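You operate a simulated robot arm through the tools that you are given. There is no shell and no other tool. Be economical: measure what you need, move in short steps, check, and stop when the job is done.

Carry out the task below with a simulated robot arm. There is one attempt and no reset: what you move stays moved.

Task
Put things in order on the worktop. At the end: the clear glass stands where the cream carton (marked "Single Cream") stood; the silver steel dipper stands on top of the blue game box (marked "FARASHIB LUDO"); the red stopper stands on top of the white melon tub; the cream carton from the worktop stands where the red stopper stood; whatever was shut is shut again. Leave all else as you found it, and nothing knocked over.
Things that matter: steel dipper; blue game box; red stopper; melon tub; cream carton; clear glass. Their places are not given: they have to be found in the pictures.

It is judged by the outcome, as a careful person would: the job done as asked, and still so three seconds after it is handed in. It fails if anything else is knocked over, pushed out of place, dropped, spilled or broken. Lids that push on must go on centred and level and be pressed home; caps that screw on are set level and turned clockwise until they are tight.

Robot
A 7-joint arm with a two-finger parallel gripper, fixed in place. Base frame: the origin is at the foot of the arm, x ahead of it, y to its left, z up; the work surface is at about z = 0. Units: mm, rad, N and s.
With the tool pointing down near the work surface it reaches from about 220 to 580 mm from the base axis. Its first joint turns from -1.152 to 1.152 rad. Payload 2.5 kg.
The tool frame sits at the grasp point between the pads (the TCP): z along the fingers, y along the line on which they close. The tips reach 23 mm beyond it. The gripper opens to 94 mm. The fingers are 38 mm wide and 10 mm thick; the gripper's body (54 by 96 mm) begins 39 mm behind the TCP.
Orientation is told as [roll, pitch, yaw] about the base's x, y, z axes, in that order, counted from this pose: with the fingers straight down and closing along the base's y, the tool's x points along the base's -x, its y along +y and its z along -z.

Tools
- The arm moves only by the tool send_rows. Its argument "moves" is one flat list of numbers, 7 for each row, row after row: the shift along the tool's x, y, z in units of 25 mm (1.0 is 25 mm), then the turn, a rotation vector about the tool's x, y, z in units of 8 degrees (1.0 is 8 degrees), then the finger opening in mm, from 0 to 94. In form: [tx, ty, tz, rx, ry, rz, jaw, tx, ty, tz, rx, ry, rz, jaw, ...]. A call has 1 to 10 rows; each row shifts and turns the commanded pose from where the row before left it, along the tool's axes as they then stand. A call with a number of a shift or a turn outside -1 to 1 is refused whole. A row lasts 0.2 s, in which the tool goes at most 50 mm and 0.15 rad; a call with a longer step from one row to the next is refused whole, and so is a gripper value outside its range. A pose out of reach is approached as far as the arm can. The call stops where the force on the tool passes 40 N (or 10 N more than at its start, if that is more) or the arm is blocked; 0.2 s more then pass. The fingers move at their own pace (about 108 mm/s each) and stop on an object; they squeeze with about 40 N. The grip force told is the motor's: it shows also when the fingers shut on nothing. Time passes only in rows, and 0.2 s behind the last, so rows that do not move let the fingers close. The reply holds the time, the measured pose of the TCP, the force on the tool along the base axes, the opening and the grip force, in the units named above and with some noise, and new pictures: "views" is both (left out), scene, wrist or none.
- Cameras (640 x 400 px; columns grow to the right, rows downward): "scene" is fixed at [120.7, -407.6, 512.6]; the picture's right is [0.83, -0.56, 0.00], its down [-0.40, -0.61, -0.68] and it looks along [0.38, 0.57, -0.73] (base axes); focal length 233 px, centre (320, 200). "wrist" rides on the gripper at [-39, 0, -44] in the tool frame; the picture's right is [0.00, -1.00, 0.00], its down [0.97, 0.00, -0.24] and it looks along [0.24, 0.00, 0.97] (tool axes); focal length 218 px, centre (320, 200).
- point_at(camera, pixels): there is no depth. For up to 12 entries [column, row, z] of the newest picture of that camera ("zoom" is the newest enlarged one), the place [x, y] in the base frame at which the ray of that pixel passes the height z, good to about 2 mm, but the place of the scene camera against the robot may be out by one fixed shift of up to 25 mm in any direction. No time passes.
- zoom(camera, box): a new picture of the part [left, top, right, bottom] of that camera's present view, enlarged. No time passes.
- hand_in(): hands the job in; it is judged then, once.

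Go step by step. Measure first, check grasps and placings, and put right what went wrong. The budget is 80 turns and 120 pictures, counting those below and the enlarged ones. Unless the task says otherwise, let go and move clear before handing in, and close with one line.

The tools are called as name(argument=value, ...) on one line, values as JSON. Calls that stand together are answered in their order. send_rows: Moves the arm, as the interface text tells. Its arguments: {"type":"object","properties":{"moves":{"type":"array","items":{"type":"number"}},"views":{"type":"string","enum":["both","scene","wrist","none"]}},"required":["moves"]} The other tools are called the same way: point_at (camera, pixels) gives the place at which the rays of pixels pass given heights; zoom (camera, box) takes an enlarged picture of a part of a camera's view; hand_in () hands the job in.

At the start:

```text
time_s: 0.0
tcp_pos: [369.6, -75.0, 291.7]
tool_rot: [0.0, 0.001, 0.001]
contact_force: [-0.6, 0.2, 0.5]
grip_width: 94.0
gripper_force: 0.0
```

scene: 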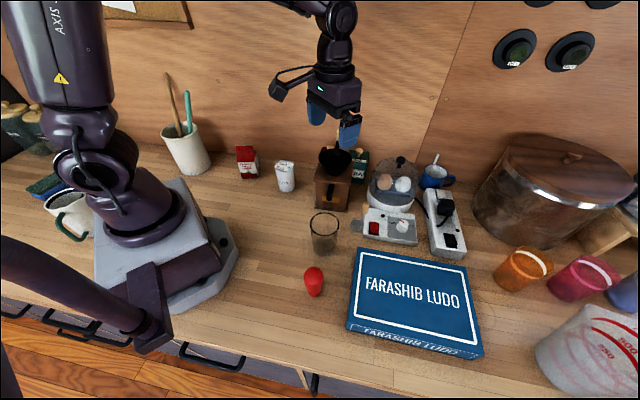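
wrist: 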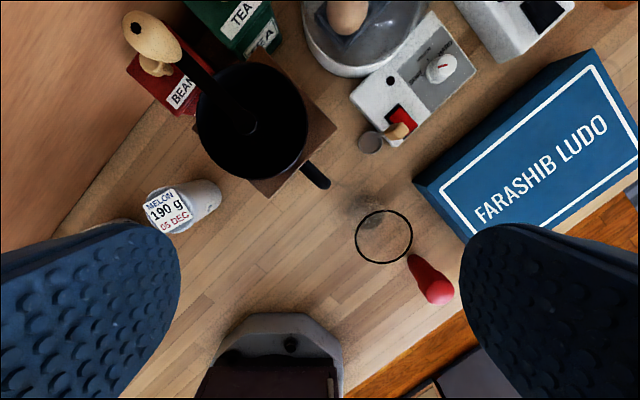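

The scene shows the glass (323,235), red stopper (314,282), the game box (415,305), the melon tub (285,176), and a red/white carton (247,162). I'll enlarge to identify the cream carton and steel dipper.

zoom(camera="scene", box=[220, 130, 380, 230])

zoom(camera="scene", box=[340, 140, 500, 240])

zoom(camera="scene", box=[280, 200, 440, 300])

zoom(camera="scene", box=[0, 80, 220, 240])

```text
4.00 times, centred on (300, 180) of scene
```

zoom: 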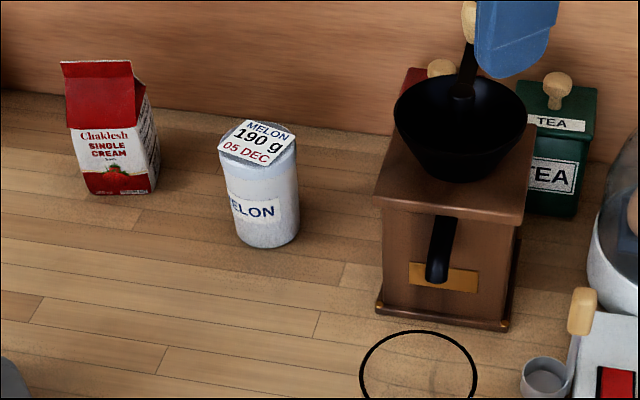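

```text
4.00 times, centred on (420, 190) of scene
```

zoom: 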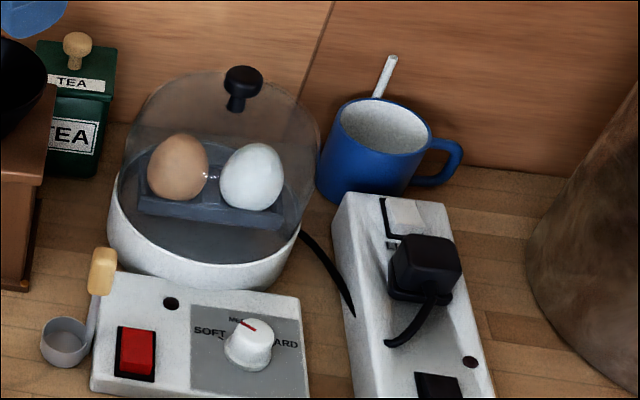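

```text
4.00 times, centred on (360, 250) of scene
```

zoom: 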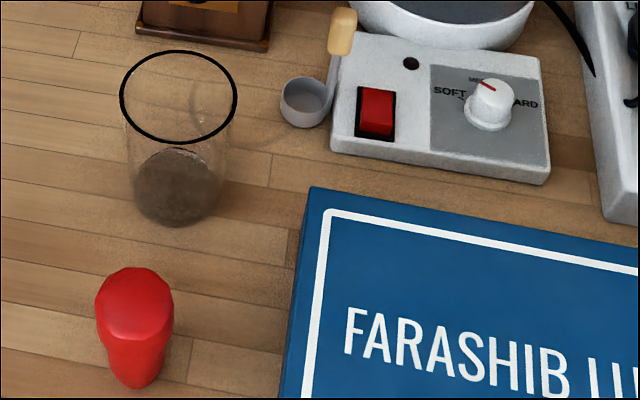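

```text
2.50 times, centred on (110, 160) of scene
```

zoom: 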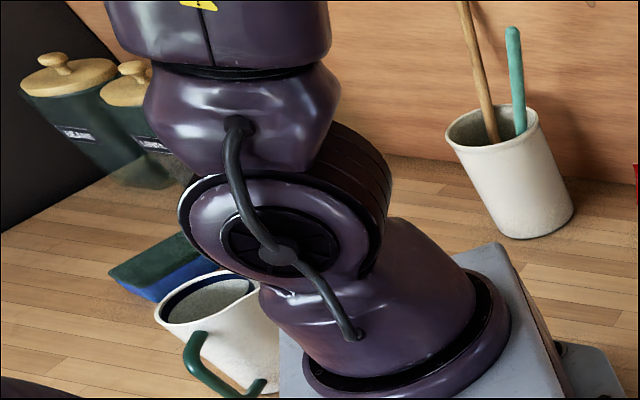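

The dipper is the small cup with the wooden-tipped upright handle at scene (357,226), and the carton is at (247,162). I'll measure everything from both cameras.

point_at(camera="wrist", pixels=[[384, 236, 90], [384, 236, 80], [374, 208, 0], [415, 258, 0], [436, 290, 50], [370, 142, 20], [400, 130, 60], [165, 212, 70], [205, 200, 0], [414, 182, 40], [594, 50, 40], [470, 242, 40]])

point_at(camera="scene", pixels=[[324, 221, 90], [324, 221, 80], [324, 248, 0], [314, 293, 0], [314, 276, 50], [357, 222, 20], [365, 208, 60], [285, 165, 70], [287, 188, 0], [358, 247, 40], [249, 176, 0], [245, 146, 70]])

zoom(camera="wrist", box=[320, 80, 480, 180])

zoom(camera="wrist", box=[330, 180, 490, 280])

```text
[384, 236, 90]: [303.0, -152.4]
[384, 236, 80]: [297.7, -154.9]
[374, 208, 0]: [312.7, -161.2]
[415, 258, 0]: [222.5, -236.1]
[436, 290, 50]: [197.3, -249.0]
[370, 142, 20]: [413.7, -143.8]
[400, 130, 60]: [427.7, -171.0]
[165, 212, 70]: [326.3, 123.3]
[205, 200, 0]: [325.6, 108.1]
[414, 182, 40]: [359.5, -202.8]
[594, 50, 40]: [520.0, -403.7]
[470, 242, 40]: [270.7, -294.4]
```

```text
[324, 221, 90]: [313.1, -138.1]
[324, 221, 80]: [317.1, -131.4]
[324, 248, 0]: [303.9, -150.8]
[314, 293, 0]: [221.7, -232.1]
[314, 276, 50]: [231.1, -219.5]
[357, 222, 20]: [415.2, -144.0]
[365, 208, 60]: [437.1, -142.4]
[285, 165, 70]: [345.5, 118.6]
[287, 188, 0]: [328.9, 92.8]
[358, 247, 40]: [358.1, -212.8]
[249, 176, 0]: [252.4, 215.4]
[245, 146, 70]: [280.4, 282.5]
```

```text
4.00 times, centred on (400, 130) of wrist
```

zoom: 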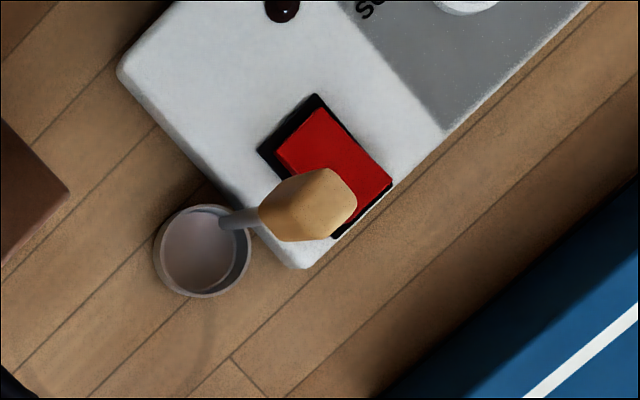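

```text
4.00 times, centred on (410, 230) of wrist
```

zoom: 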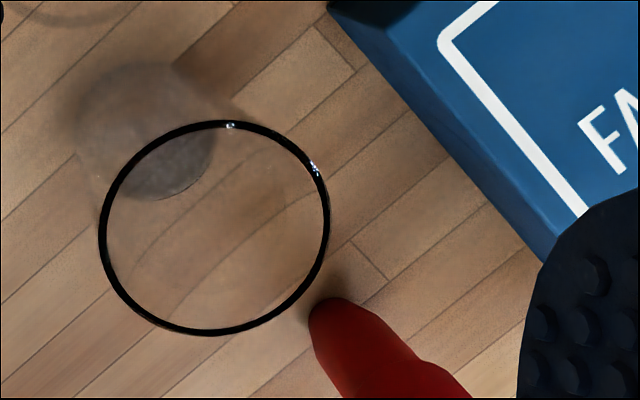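

The glass base is at about (308,-155), the stopper (217,-238), the dipper cup (414,-144), the tub (327,105) and the carton (255,215). First I move over the stopper at z≈200 for a closer look.

send_rows(moves=[0.886, -0.943, 0.526, 0, 0, 0, 94, 0.886, -0.943, 0.526, 0, 0, 0, 94, 0.886, -0.943, 0.526, 0, 0, 0, 94, 0.886, -0.943, 0.526, 0, 0, 0, 94, 0.886, -0.943, 0.526, 0, 0, 0, 94, 0.886, -0.943, 0.526, 0, 0, 0, 94, 0.886, -0.943, 0.526, 0, 0, 0, 94])

```text
time_s: 1.6
tcp_pos: [213.3, -239.5, 199.4]
tool_rot: [0.001, -0.001, -0.003]
contact_force: [0.5, 0.0, 0.7]
grip_width: 94.0
gripper_force: 0.0
```

scene: 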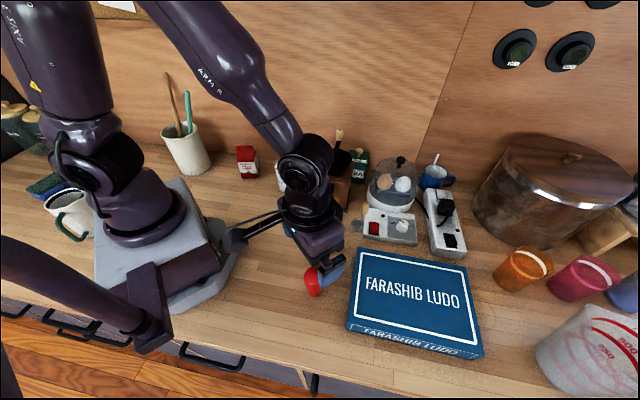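
wrist: 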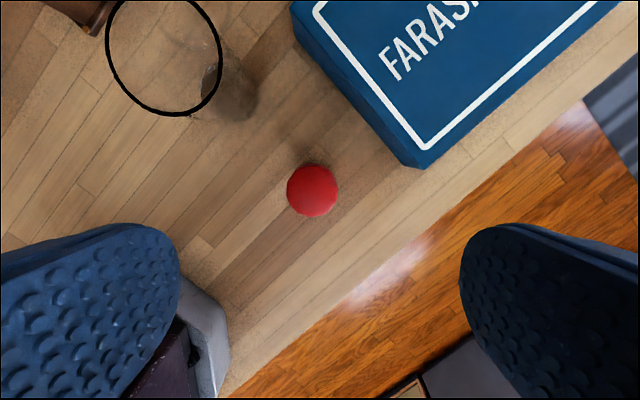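

The stopper is now seen nearly end-on at wrist (313,190). I compute its axis, and the glass rim and base from here.

point_at(camera="wrist", pixels=[[313, 190, 60], [313, 190, 0], [287, 190, 60], [339, 190, 60], [164, 54, 90], [164, 54, 80], [231, 90, 0], [313, 165, 60], [313, 216, 60], [412, 167, 0]])

zoom(camera="wrist", box=[240, 140, 400, 240])

zoom(camera="scene", box=[260, 230, 420, 330])

```text
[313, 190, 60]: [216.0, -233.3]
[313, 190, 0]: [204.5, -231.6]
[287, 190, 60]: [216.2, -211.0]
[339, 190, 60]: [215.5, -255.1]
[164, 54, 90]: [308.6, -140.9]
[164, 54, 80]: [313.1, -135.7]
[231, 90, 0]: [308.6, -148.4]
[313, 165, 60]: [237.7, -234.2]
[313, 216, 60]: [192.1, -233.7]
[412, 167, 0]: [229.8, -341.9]
```

```text
4.00 times, centred on (320, 190) of wrist
```

zoom: 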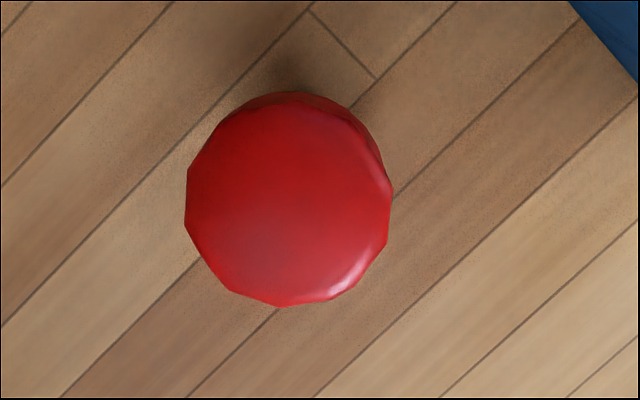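

```text
4.00 times, centred on (340, 280) of scene
```

zoom: 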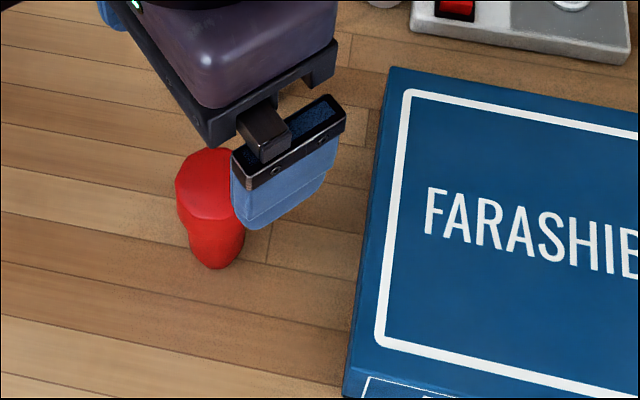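

The stopper axis is at about (219,-234), with its head about 40 mm wide. I descend to TCP z≈52 and close.

send_rows(moves=[-0.22, 0.22, 0.98, 0, 0, 0, 94, 0, 0, 0.98, 0, 0, 0, 94, 0, 0, 0.98, 0, 0, 0, 94, 0, 0, 0.98, 0, 0, 0, 94, 0, 0, 0.98, 0, 0, 0, 94, 0, 0, 0.98, 0, 0, 0, 94, 0, 0, 0, 0, 0, 0, 94])

```text
time_s: 3.2
tcp_pos: [220.0, -234.9, 52.8]
tool_rot: [0.001, 0.0, 0.001]
contact_force: [0.2, -1.1, 0.5]
grip_width: 93.9
gripper_force: 0.0
```

scene: 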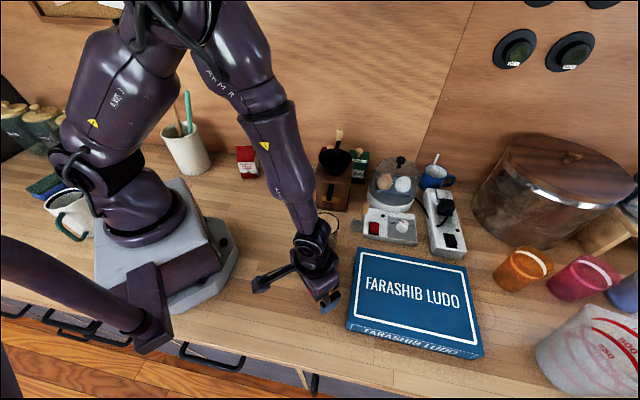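
wrist: 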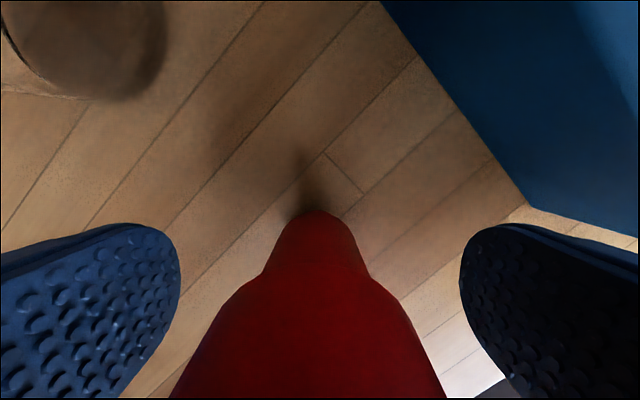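

The stopper is centred between the fingers (base edge at wrist (318,212)). I record that and close.

point_at(camera="wrist", pixels=[[318, 212, 0], [275, 250, 15], [362, 250, 15]])

send_rows(moves=[0, 0, 0, 0, 0, 0, 40, 0, 0, 0, 0, 0, 0, 20, 0, 0, 0, 0, 0, 0, 20, 0, 0, 0, 0, 0, 0, 20], views="wrist")

```text
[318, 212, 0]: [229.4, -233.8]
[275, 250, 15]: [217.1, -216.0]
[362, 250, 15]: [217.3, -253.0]
```

```text
time_s: 4.2
tcp_pos: [220.3, -234.2, 51.6]
tool_rot: [0.001, 0.0, 0.0]
contact_force: [-0.3, 1.1, 0.1]
grip_width: 38.5
gripper_force: 40.2
```

wrist: 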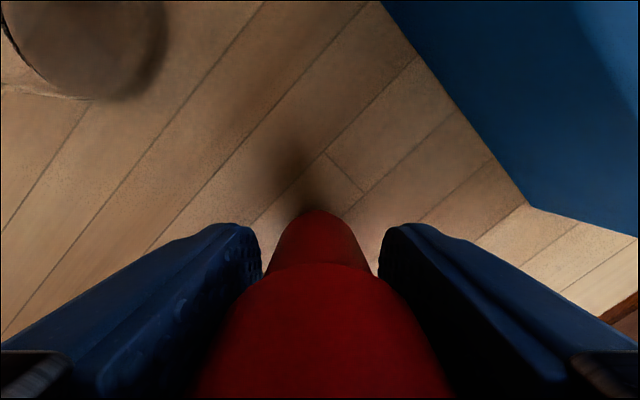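

Gripped at 38.5 mm. I lift it straight up, then travel to a spot in front of the tub to measure it.

send_rows(moves=[0, 0, -0.3, 0, 0, 0, 20, 0, 0, -1, 0, 0, 0, 20, 0, 0, -1, 0, 0, 0, 20, 0, 0, -1, 0, 0, 0, 20, 0, 0, -1, 0, 0, 0, 20, 0, 0, -1, 0, 0, 0, 20, 0, 0, -1, 0, 0, 0, 20, -0.3, 0.97, 0, 0, 0, 0, 20, -0.3, 0.97, 0, 0, 0, 0, 20, -0.3, 0.97, 0, 0, 0, 0, 20], views="none")

send_rows(moves=[-0.2, 0.97, 0, 0, 0, 0, 20, -0.2, 0.97, 0, 0, 0, 0, 20, -0.1, 0.97, 0, 0, 0, 0, 20, -0.1, 0.97, 0, 0, 0, 0, 20, 0, 0.97, 0, 0, 0, 0, 20, 0, 0.97, 0, 0, 0, 0, 20, 0, 0.97, 0, 0, 0, 0, 20, 0, 0.97, 0, 0, 0, 0, 20, 0, 0.97, 0, 0, 0, 0, 20, 0, 0.97, 0, 0, 0, 0, 20])

```text
time_s: 6.4
tcp_pos: [242.7, -160.9, 210.3]
tool_rot: [-0.001, 0.0, -0.001]
contact_force: [0.6, 0.1, -0.8]
grip_width: 36.9
gripper_force: 40.1
```

```text
time_s: 8.6
tcp_pos: [257.3, 80.9, 210.6]
tool_rot: [0.0, 0.0, -0.003]
contact_force: [0.4, 1.0, -0.1]
grip_width: 36.9
gripper_force: 39.7
```

scene: 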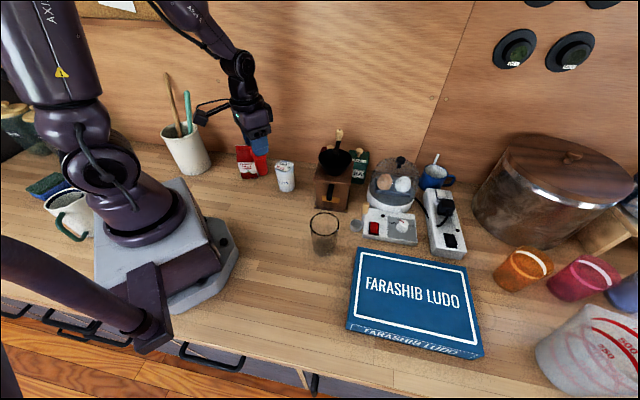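
wrist: 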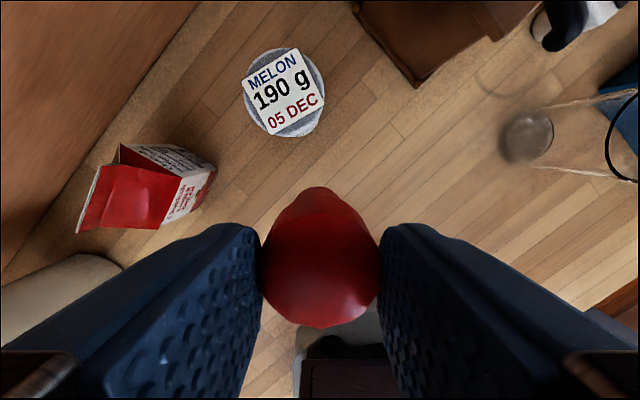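

The grip width changed to 36.9, so the stopper may have slipped or tilted; I look closer at it and at the tub.

zoom(camera="wrist", box=[220, 170, 420, 340])

zoom(camera="scene", box=[180, 80, 340, 210])

point_at(camera="wrist", pixels=[[285, 92, 60], [285, 92, 70], [285, 92, 50], [543, 136, 0], [528, 140, 0]])

zoom(camera="wrist", box=[220, 30, 348, 150])

```text
2.35 times, centred on (320, 255) of wrist
```

zoom: 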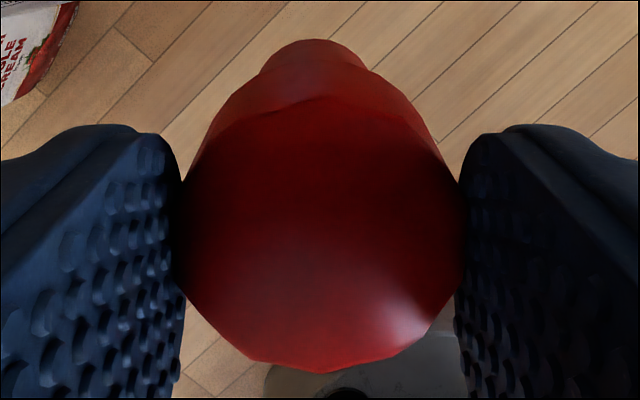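

```text
3.08 times, centred on (260, 145) of scene
```

zoom: 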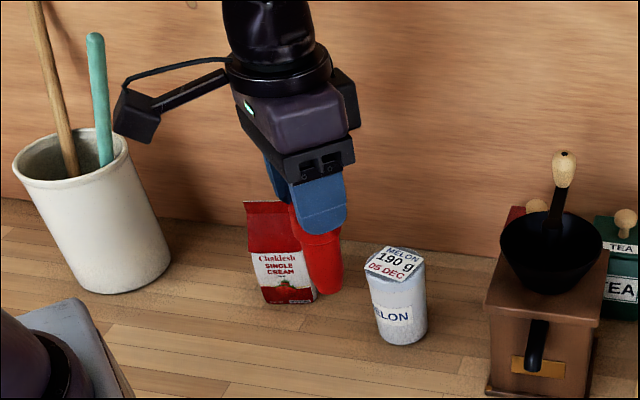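

```text
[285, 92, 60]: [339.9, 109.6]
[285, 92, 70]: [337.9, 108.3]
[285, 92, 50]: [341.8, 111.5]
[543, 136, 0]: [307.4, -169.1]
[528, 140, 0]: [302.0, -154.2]
```

```text
3.33 times, centred on (284, 90) of wrist
```

zoom: 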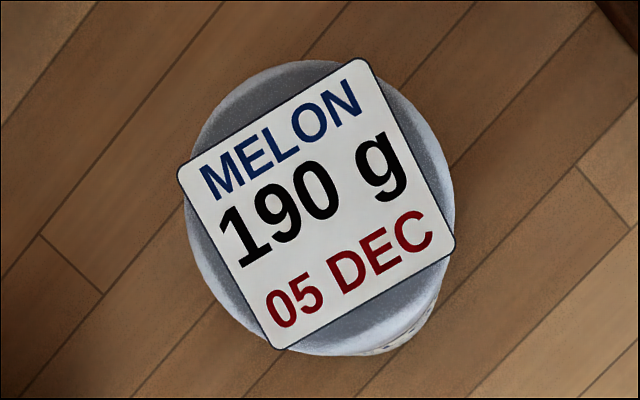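

The stopper has slid down in the grip by about 40 mm and is held only by its top, so I'll set it down gently on the clear bit of worktop here and regrip. I lower slowly with a check on the way.

send_rows(moves=[0, 0, 0.15, 0, 0, 0, 20, 0, 0, 0.3, 0, 0, 0, 20, 0, 0, 0.4, 0, 0, 0, 20, 0, 0, 0.4, 0, 0, 0, 20, 0, 0, 0.4, 0, 0, 0, 20, 0, 0, 0.4, 0, 0, 0, 20, 0, 0, 0.4, 0, 0, 0, 20, 0, 0, 0.3, 0, 0, 0, 20, 0, 0, 0.15, 0, 0, 0, 20])

```text
time_s: 10.6
tcp_pos: [256.8, 80.9, 137.7]
tool_rot: [0.001, -0.001, -0.001]
contact_force: [0.2, 0.0, 0.7]
grip_width: 36.9
gripper_force: 40.4
```

scene: 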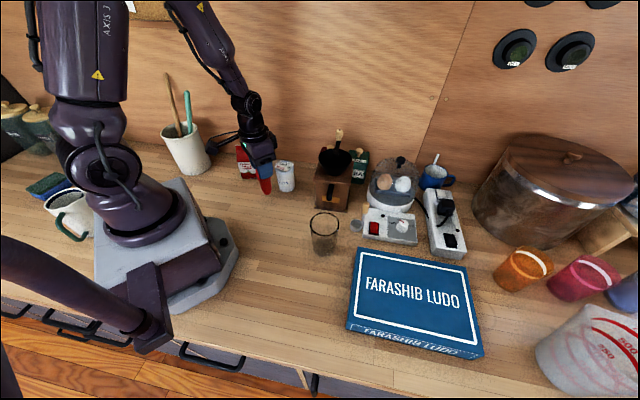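
wrist: 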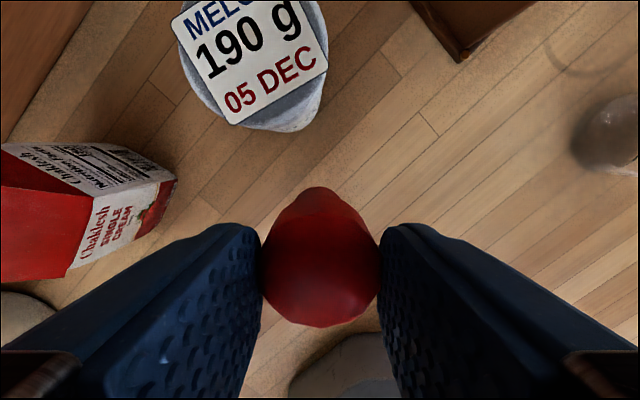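

It is stable. I lower another 25 mm slowly and check the shadow gap.

send_rows(moves=[0, 0, 0.2, 0, 0, 0, 20, 0, 0, 0.2, 0, 0, 0, 20, 0, 0, 0.2, 0, 0, 0, 20, 0, 0, 0.2, 0, 0, 0, 20, 0, 0, 0.2, 0, 0, 0, 20], views="none")

zoom(camera="scene", box=[220, 120, 320, 210])

```text
time_s: 11.8
tcp_pos: [256.5, 81.1, 112.2]
tool_rot: [0.0, 0.0, 0.0]
contact_force: [-0.3, 0.1, 0.1]
grip_width: 37.5
gripper_force: 40.2
```

```text
4.44 times, centred on (270, 165) of scene
```

zoom: 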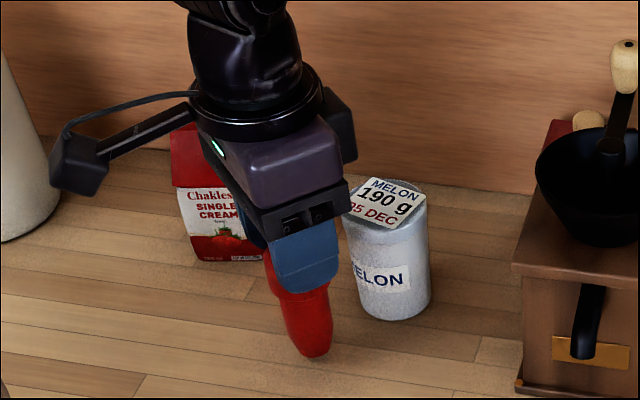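

It is still above the table and appears close. I lower in 2.5 mm steps, watching the force.

send_rows(moves=[0, 0, 0.1, 0, 0, 0, 20, 0, 0, 0.1, 0, 0, 0, 20, 0, 0, 0.1, 0, 0, 0, 20, 0, 0, 0.1, 0, 0, 0, 20], views="wrist")

zoom(camera="scene", box=[220, 120, 320, 210])

```text
time_s: 12.8
tcp_pos: [257.9, 80.9, 102.4]
tool_rot: [0.001, 0.0, 0.0]
contact_force: [-0.1, 0.7, -0.6]
grip_width: 37.2
gripper_force: 39.9
```

wrist: 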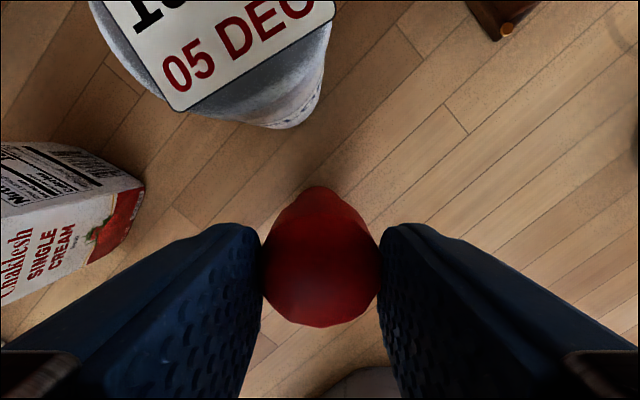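

```text
4.44 times, centred on (270, 165) of scene
```

zoom: 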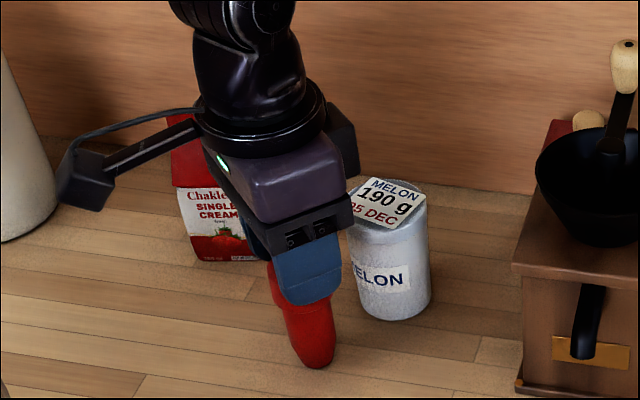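

No contact yet; continuing in small steps.

send_rows(moves=[0, 0, 0.1, 0, 0, 0, 20, 0, 0, 0.1, 0, 0, 0, 20, 0, 0, 0.1, 0, 0, 0, 20], views="none")

send_rows(moves=[0, 0, 0.1, 0, 0, 0, 20, 0, 0, 0.1, 0, 0, 0, 20], views="none")

send_rows(moves=[0, 0, 0.1, 0, 0, 0, 20, 0, 0, 0.1, 0, 0, 0, 20], views="wrist")

zoom(camera="scene", box=[220, 120, 320, 210])

```text
time_s: 13.6
tcp_pos: [257.2, 81.2, 95.4]
tool_rot: [0.002, -0.005, 0.002]
contact_force: [-0.2, 2.7, 34.9]
grip_width: 37.4
gripper_force: 39.9
```

```text
time_s: 14.2
tcp_pos: [258.0, 80.3, 91.2]
tool_rot: [0.002, -0.003, 0.0]
contact_force: [1.3, 4.1, 35.4]
grip_width: 37.6
gripper_force: 40.0
```

```text
time_s: 14.8
tcp_pos: [257.4, 79.9, 85.5]
tool_rot: [-0.001, -0.001, 0.001]
contact_force: [0.0, 4.7, 36.4]
grip_width: 37.9
gripper_force: 39.8
```

wrist: 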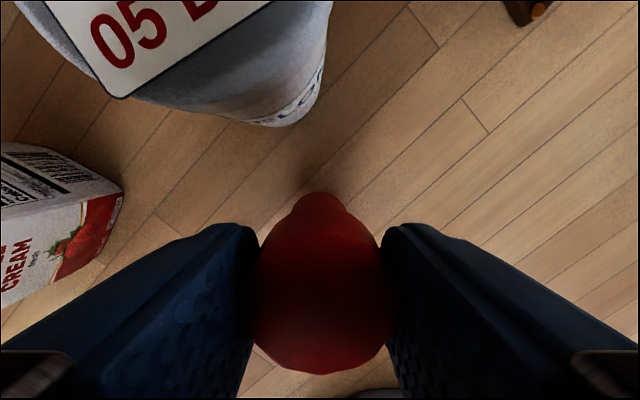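

```text
4.44 times, centred on (270, 165) of scene
```

zoom: 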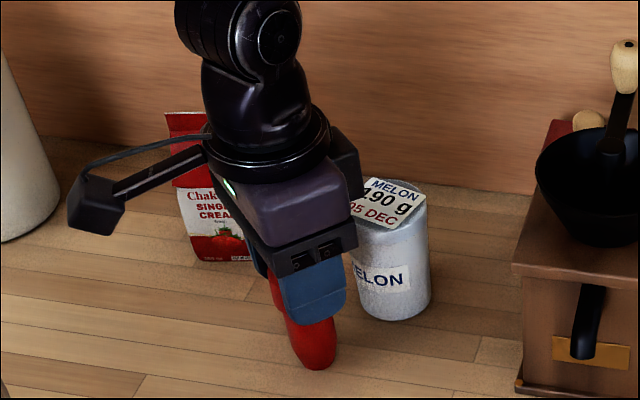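

Contact came at TCP z≈99, and further pushing slid the stopper back up into the grip with about 35 N of friction, so the hold is firm now. I lift slowly and check that it holds this time.

send_rows(moves=[0, 0, -0.1, 0, 0, 0, 20, 0, 0, -0.1, 0, 0, 0, 20, 0, 0, -0.2, 0, 0, 0, 20, 0, 0, -0.3, 0, 0, 0, 20, 0, 0, -0.4, 0, 0, 0, 20, 0, 0, -0.4, 0, 0, 0, 20, 0, 0, -0.3, 0, 0, 0, 20], views="wrist")

zoom(camera="scene", box=[220, 120, 320, 210])

```text
time_s: 16.4
tcp_pos: [258.1, 80.3, 130.3]
tool_rot: [0.0, 0.002, 0.0]
contact_force: [-0.5, 0.4, -0.2]
grip_width: 37.9
gripper_force: 39.8
```

wrist: 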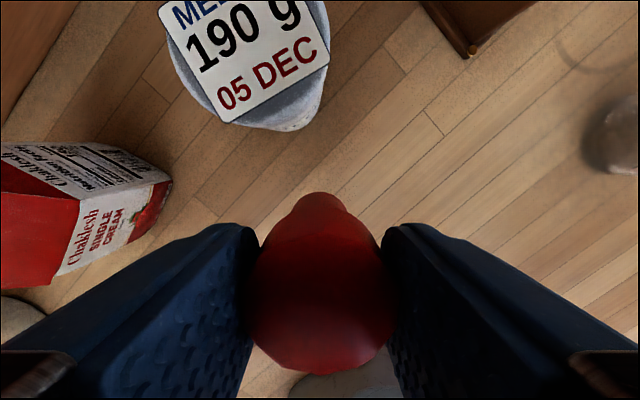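

```text
4.44 times, centred on (270, 165) of scene
```

zoom: 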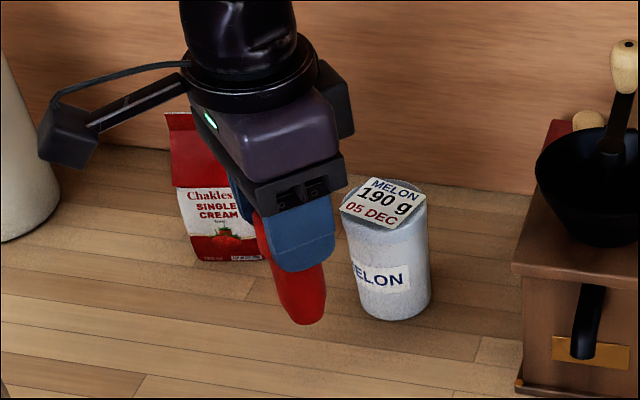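

The stopper holds without slipping, with its base about 85 mm below the TCP. Comparing views puts the tub lid at about (335.5, 107, 83), so I raise, move over it and look.

send_rows(moves=[0, 0, -0.4, 0, 0, 0, 20, 0, 0, -0.7, 0, 0, 0, 20, 0, 0, -0.7, 0, 0, 0, 20, 0, 0, -0.4, 0, 0, 0, 20, -0.4, 0.14, 0, 0, 0, 0, 20, -0.7, 0.25, 0, 0, 0, 0, 20, -0.8, 0.27, 0, 0, 0, 0, 20, -0.7, 0.25, 0, 0, 0, 0, 20, -0.5, 0.16, 0, 0, 0, 0, 20])

zoom(camera="scene", box=[235, 110, 335, 200])

```text
time_s: 18.4
tcp_pos: [335.5, 107.7, 186.6]
tool_rot: [0.0, 0.0, -0.002]
contact_force: [0.1, -0.1, -1.1]
grip_width: 38.1
gripper_force: 39.3
```

scene: 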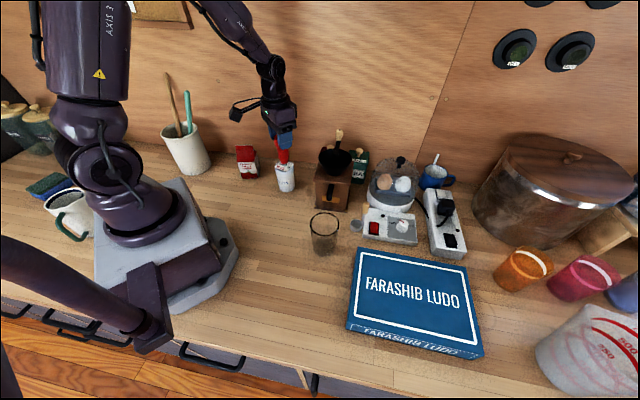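
wrist: 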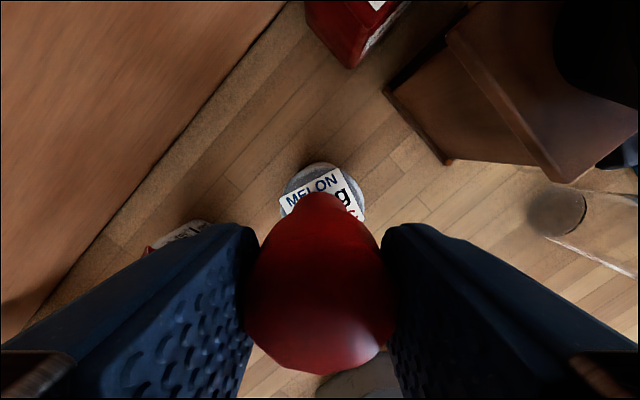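

```text
4.44 times, centred on (285, 155) of scene
```

zoom: 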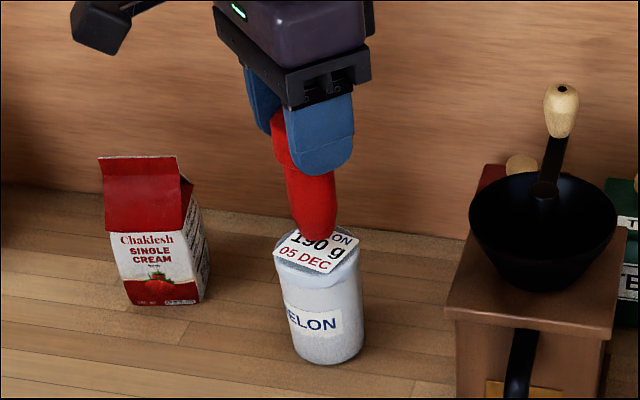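

Lid centre is about (335,105.5), so I shift −2 mm in y and lower in small steps.

send_rows(moves=[0, -0.08, 0.1, 0, 0, 0, 20, 0, 0, 0.1, 0, 0, 0, 20, 0, 0, 0.1, 0, 0, 0, 20, 0, 0, 0.1, 0, 0, 0, 20, 0, 0, 0.1, 0, 0, 0, 20], views="none")

zoom(camera="scene", box=[235, 110, 335, 200])

```text
time_s: 19.6
tcp_pos: [335.6, 104.7, 173.7]
tool_rot: [-0.001, -0.001, 0.001]
contact_force: [-3.0, -2.4, 14.0]
grip_width: 38.4
gripper_force: 40.0
```

```text
4.44 times, centred on (285, 155) of scene
```

zoom: 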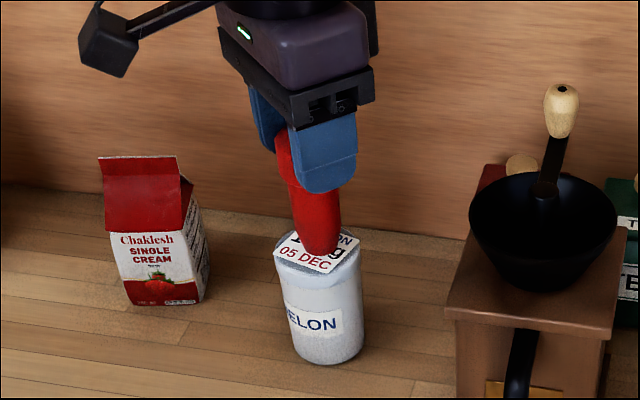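

It is touching with 14 N, but the stopper leans about 5° with its top towards −x. I lift 5 mm, pitch the tool by +5° while keeping the base in place, and compare.

send_rows(moves=[0, 0, -0.2, 0, 0, 0, 20, -0.15, 0, 0, 0, 0.3, 0, 20, -0.15, 0, 0, 0, 0.3, 0, 20, 0, 0, 0, 0, 0, 0, 20], views="wrist")

zoom(camera="scene", box=[245, 120, 325, 200])

```text
time_s: 20.6
tcp_pos: [342.8, 105.6, 176.6]
tool_rot: [0.0, 0.084, 0.0]
contact_force: [0.5, -0.1, -0.5]
grip_width: 38.1
gripper_force: 39.8
```

wrist: 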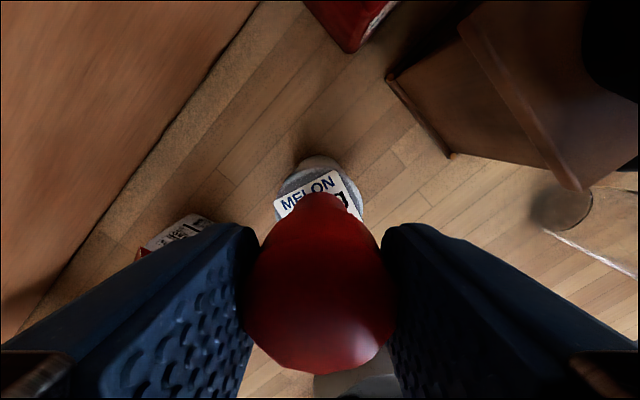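

```text
5.00 times, centred on (285, 160) of scene
```

zoom: 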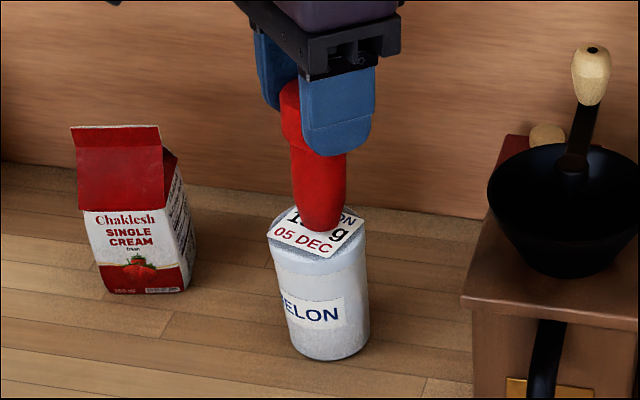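

Now it's aligned with the tub and centred on the lid. I lower in 1.25–2.5 mm steps to contact.

send_rows(moves=[0, 0, 0.1, 0, 0, 0, 20, 0, 0, 0.06, 0, 0, 0, 20], views="none")

send_rows(moves=[0, 0, 0.05, 0, 0, 0, 20], views="none")

zoom(camera="scene", box=[245, 120, 325, 200])

```text
time_s: 21.2
tcp_pos: [342.7, 105.3, 173.9]
tool_rot: [0.003, 0.085, -0.002]
contact_force: [-1.6, -0.4, 7.6]
grip_width: 38.0
gripper_force: 40.1
```

```text
time_s: 21.6
tcp_pos: [343.2, 104.8, 173.9]
tool_rot: [0.0, 0.081, 0.0]
contact_force: [-3.3, -1.2, 27.8]
grip_width: 37.9
gripper_force: 40.2
```

```text
5.00 times, centred on (285, 160) of scene
```

zoom: 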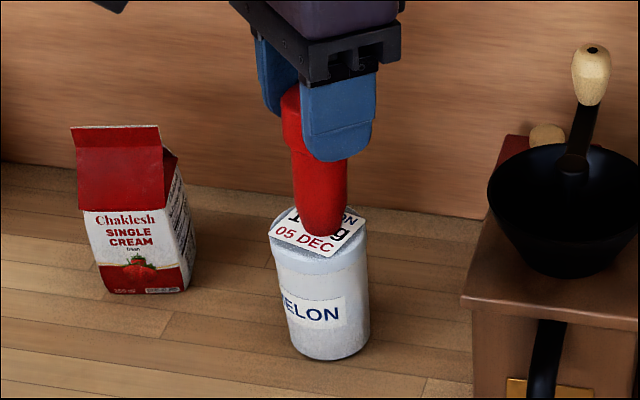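

Seated with firm contact. I ease off slightly, open in stages, and check.

send_rows(moves=[0, 0, -0.05, 0, 0, 0, 20, 0, 0, 0, 0, 0, 0, 42, 0, 0, 0, 0, 0, 0, 50, 0, 0, 0, 0, 0, 0, 70], views="wrist")

zoom(camera="scene", box=[245, 120, 325, 200])

```text
time_s: 22.6
tcp_pos: [341.6, 105.3, 173.7]
tool_rot: [-0.003, 0.083, 0.0]
contact_force: [0.0, 0.5, -0.4]
grip_width: 70.2
gripper_force: 0.0
```

wrist: 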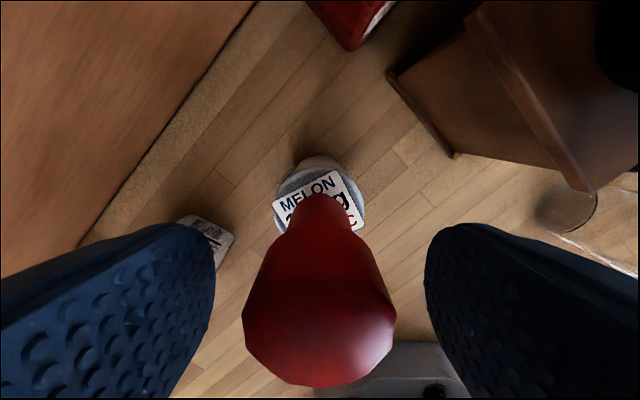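

```text
5.00 times, centred on (285, 160) of scene
```

zoom: 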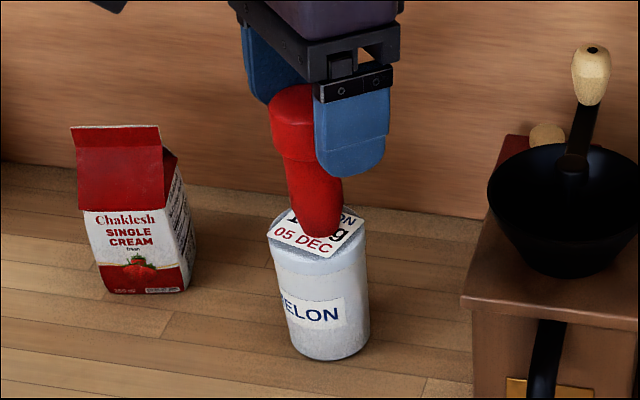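

The stopper stands on the tub. I raise clear, level the tool, and move to view the carton.

send_rows(moves=[0, 0, -0.5, 0, 0, 0, 94, 0, 0, -1, 0, 0, 0, 94, 0, 0, -1, 0, -0.3, 0, 94, 0, 0, -1, 0, -0.3, 0, 94, 0.87, 0.88, 0, 0, 0, 0, 94, 0.87, 0.88, 0, 0, 0, 0, 94, 0.87, 0.88, 0, 0, 0, 0, 94, 0.87, 0.88, 0, 0, 0, 0, 94, 0.87, 0.88, 0, 0, 0, 0, 94, 0, 0, 0, 0, 0, 0, 94])

zoom(camera="scene", box=[220, 120, 320, 200])

```text
time_s: 24.8
tcp_pos: [238.9, 216.3, 260.4]
tool_rot: [-0.001, 0.0, 0.0]
contact_force: [0.2, 0.2, 0.3]
grip_width: 94.3
gripper_force: 0.2
```

scene: 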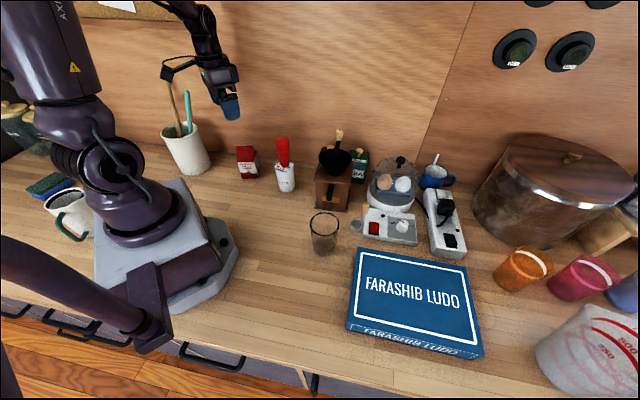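
wrist: 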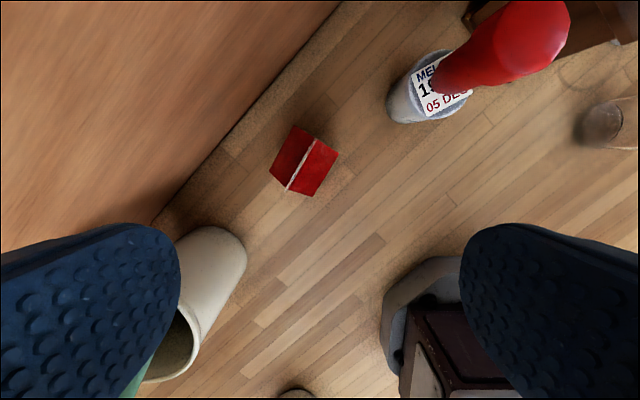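

```text
5.00 times, centred on (270, 160) of scene
```

zoom: 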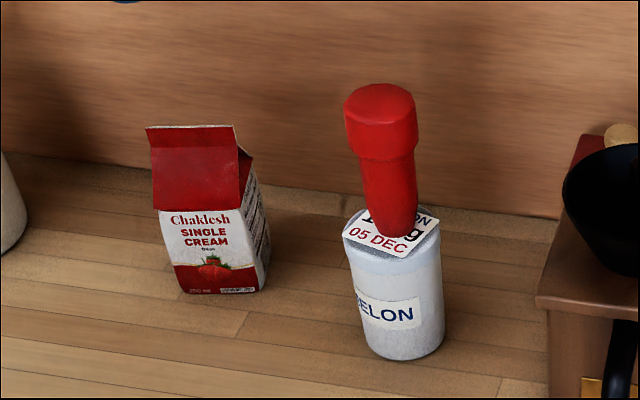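

The stopper stands upright. The carton is nearly end-on at wrist (304,161); I enlarge it to measure its corners and ridge.

zoom(camera="wrist", box=[254, 112, 354, 212])

point_at(camera="scene", pixels=[[255, 178, 0], [272, 177, 0], [274, 169, 0], [250, 145, 100], [323.8, 247, 0], [299, 191, 0]])

```text
4.00 times, centred on (304, 162) of wrist
```

zoom: 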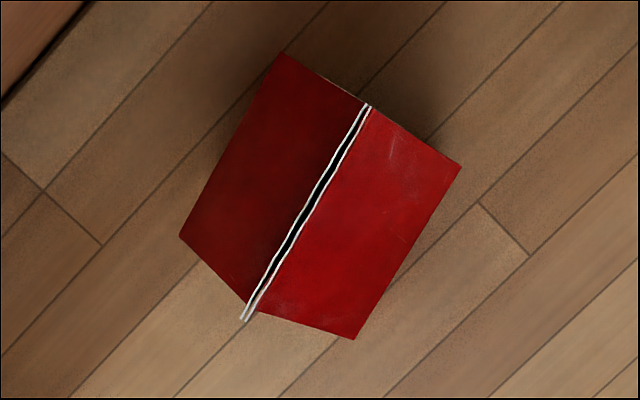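

```text
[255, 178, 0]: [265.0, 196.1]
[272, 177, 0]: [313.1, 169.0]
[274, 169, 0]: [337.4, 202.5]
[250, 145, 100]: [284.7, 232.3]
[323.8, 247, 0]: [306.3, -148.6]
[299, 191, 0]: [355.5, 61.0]
```

I convert the carton corners from both cameras.

point_at(camera="wrist", pixels=[[294, 125, 70], [339.2, 153.2, 70], [312.5, 196.5, 70], [269, 171.2, 70], [316, 138, 90], [284.8, 192, 90], [294, 125, 60], [312.5, 196.5, 60]])

point_at(camera="scene", pixels=[[243.5, 178.5, 0], [258, 178, 0], [261, 170, 0], [236.4, 145.8, 100], [253, 145, 100], [238, 162, 70], [254, 161.5, 70], [238, 162, 60], [254, 161.5, 60]])

```text
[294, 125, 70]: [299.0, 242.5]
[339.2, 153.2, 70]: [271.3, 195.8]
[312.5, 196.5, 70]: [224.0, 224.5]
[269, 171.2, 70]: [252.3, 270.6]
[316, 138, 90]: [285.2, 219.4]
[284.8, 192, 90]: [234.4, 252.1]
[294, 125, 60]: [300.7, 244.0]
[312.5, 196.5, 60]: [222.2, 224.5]
```

```text
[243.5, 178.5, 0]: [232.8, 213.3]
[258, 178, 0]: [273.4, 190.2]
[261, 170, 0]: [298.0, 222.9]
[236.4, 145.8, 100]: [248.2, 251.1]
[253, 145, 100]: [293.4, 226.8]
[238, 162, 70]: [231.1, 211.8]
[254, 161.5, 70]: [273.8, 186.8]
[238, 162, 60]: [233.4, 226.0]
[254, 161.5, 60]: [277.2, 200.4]
```

The carton is about 53 mm square, centred at (262,233), turned so its faces' normal is at 59°, with the ridge at z≈108. I move above it and turn the tool by −31° yaw to close on the front and back faces.

send_rows(moves=[-0.46, 0.34, 0.8, 0, 0, 0, 94, -0.46, 0.34, 0.8, 0, 0, 0, 94, 0, 0, 0.8, 0, 0, 0.97, 94, 0, 0, 0.6, 0, 0, 0.97, 94, 0, 0, 0, 0, 0, 0.97, 94, 0, 0, 0, 0, 0, 0.97, 94, 0, 0, 0, 0, 0, 0, 94])

```text
time_s: 26.4
tcp_pos: [261.9, 233.3, 185.0]
tool_rot: [-0.002, 0.001, -0.543]
contact_force: [0.0, -0.5, 0.3]
grip_width: 94.0
gripper_force: 0.0
```

scene: 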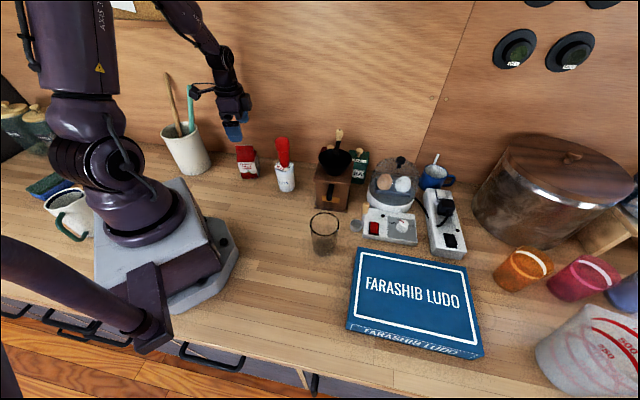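
wrist: 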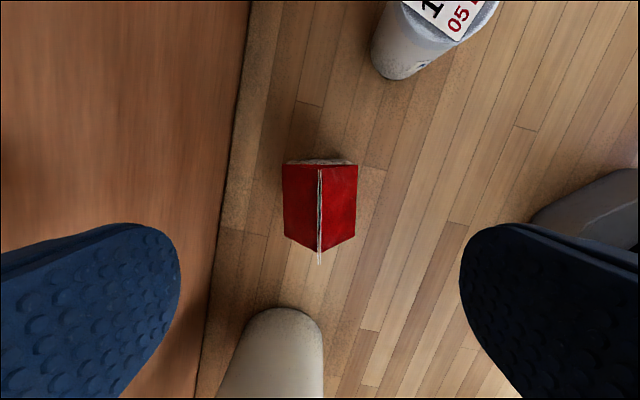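

The ridge lies exactly along wrist column 320 and the roof is centred between the fingers. I descend to z≈75.

send_rows(moves=[0, 0, 0.9, 0, 0, 0, 94, 0, 0, 0.9, 0, 0, 0, 94, 0, 0, 0.9, 0, 0, 0, 94, 0, 0, 0.9, 0, 0, 0, 94, 0, 0, 0.4, 0, 0, 0, 94, 0, 0, 0.4, 0, 0, 0, 94, 0, 0, 0, 0, 0, 0, 94])

zoom(camera="scene", box=[190, 100, 318, 180])

```text
time_s: 28.0
tcp_pos: [262.1, 233.4, 75.7]
tool_rot: [0.003, 0.002, -0.541]
contact_force: [-2.8, -2.4, 10.5]
grip_width: 93.9
gripper_force: 0.1
```

scene: 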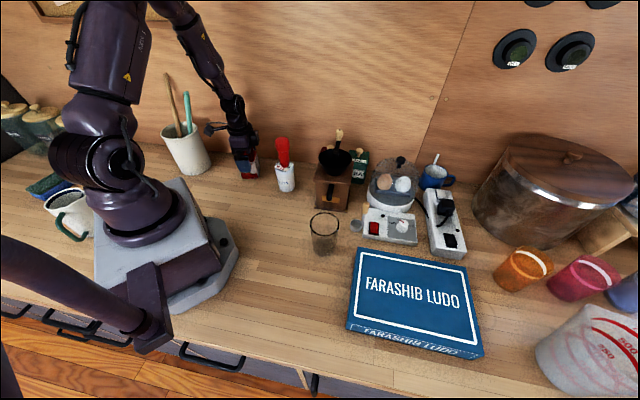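
wrist: 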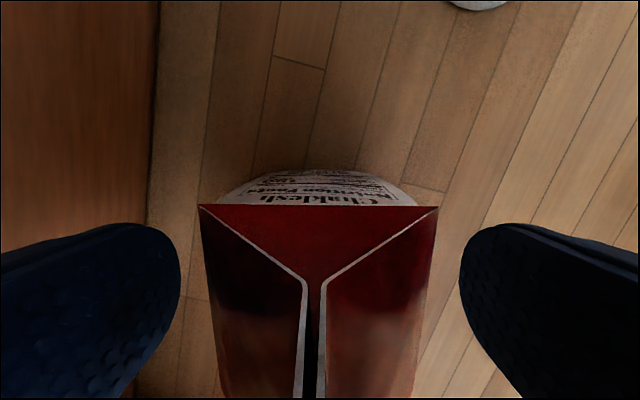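

```text
5.00 times, centred on (254, 140) of scene
```

zoom: 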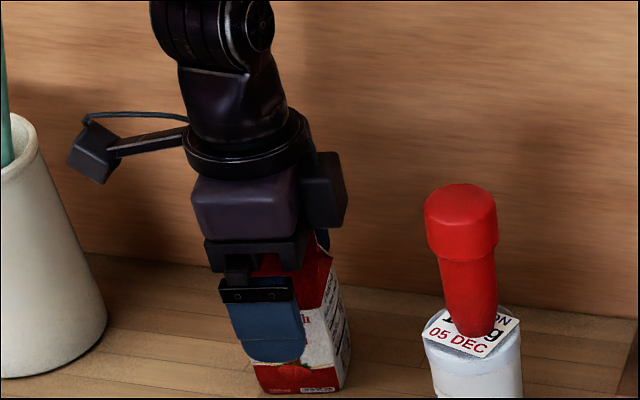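

The palm just touched the ridge (10 N at z=75.7, so ridge ≈114). I back up 3 mm and close.

send_rows(moves=[0, 0, -0.12, 0, 0, 0, 94, 0, 0, 0, 0, 0, 0, 70, 0, 0, 0, 0, 0, 0, 45, 0, 0, 0, 0, 0, 0, 45, 0, 0, 0, 0, 0, 0, 40], views="wrist")

zoom(camera="scene", box=[190, 100, 318, 180])

```text
time_s: 29.2
tcp_pos: [262.3, 231.5, 78.3]
tool_rot: [0.0, 0.001, -0.541]
contact_force: [0.0, 0.3, -0.4]
grip_width: 56.5
gripper_force: 40.1
```

wrist: 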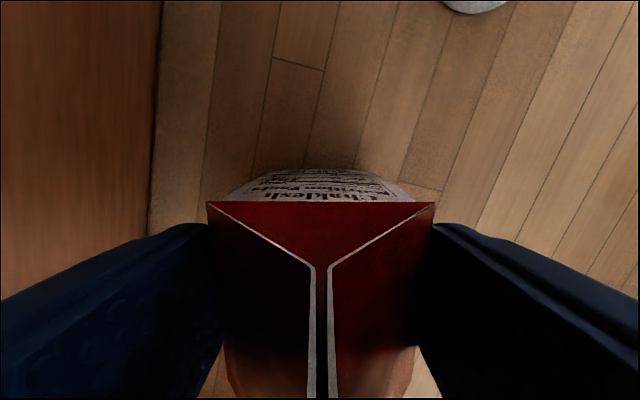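

```text
5.00 times, centred on (254, 140) of scene
```

zoom: 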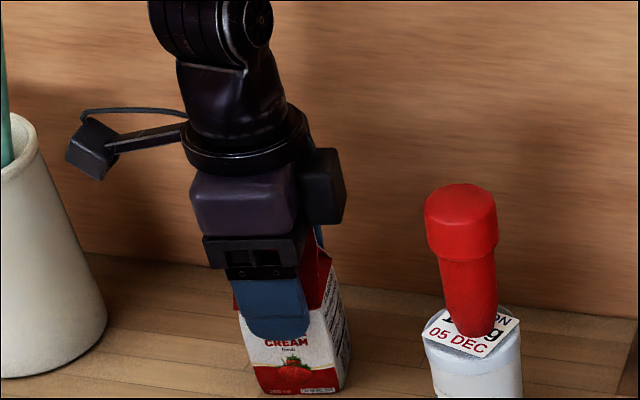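

Gripped at 56.5 mm with z=78.3. I lift slowly and check for slipping.

send_rows(moves=[0, 0, -0.1, 0, 0, 0, 40, 0, 0, -0.2, 0, 0, 0, 40, 0, 0, -0.3, 0, 0, 0, 40, 0, 0, -0.4, 0, 0, 0, 40, 0, 0, -0.3, 0, 0, 0, 40], views="wrist")

zoom(camera="scene", box=[190, 100, 318, 180])

```text
time_s: 30.4
tcp_pos: [261.6, 232.1, 112.1]
tool_rot: [0.0, 0.001, -0.541]
contact_force: [0.1, -0.4, -3.0]
grip_width: 56.8
gripper_force: 40.5
```

wrist: 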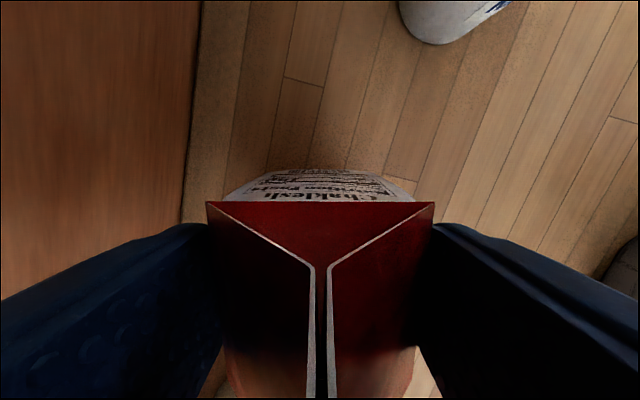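

```text
5.00 times, centred on (254, 140) of scene
```

zoom: 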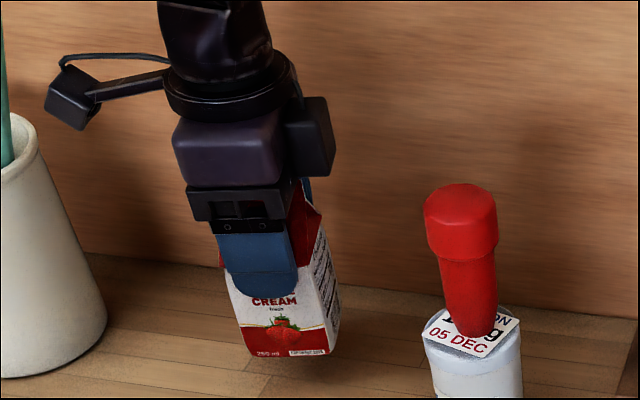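

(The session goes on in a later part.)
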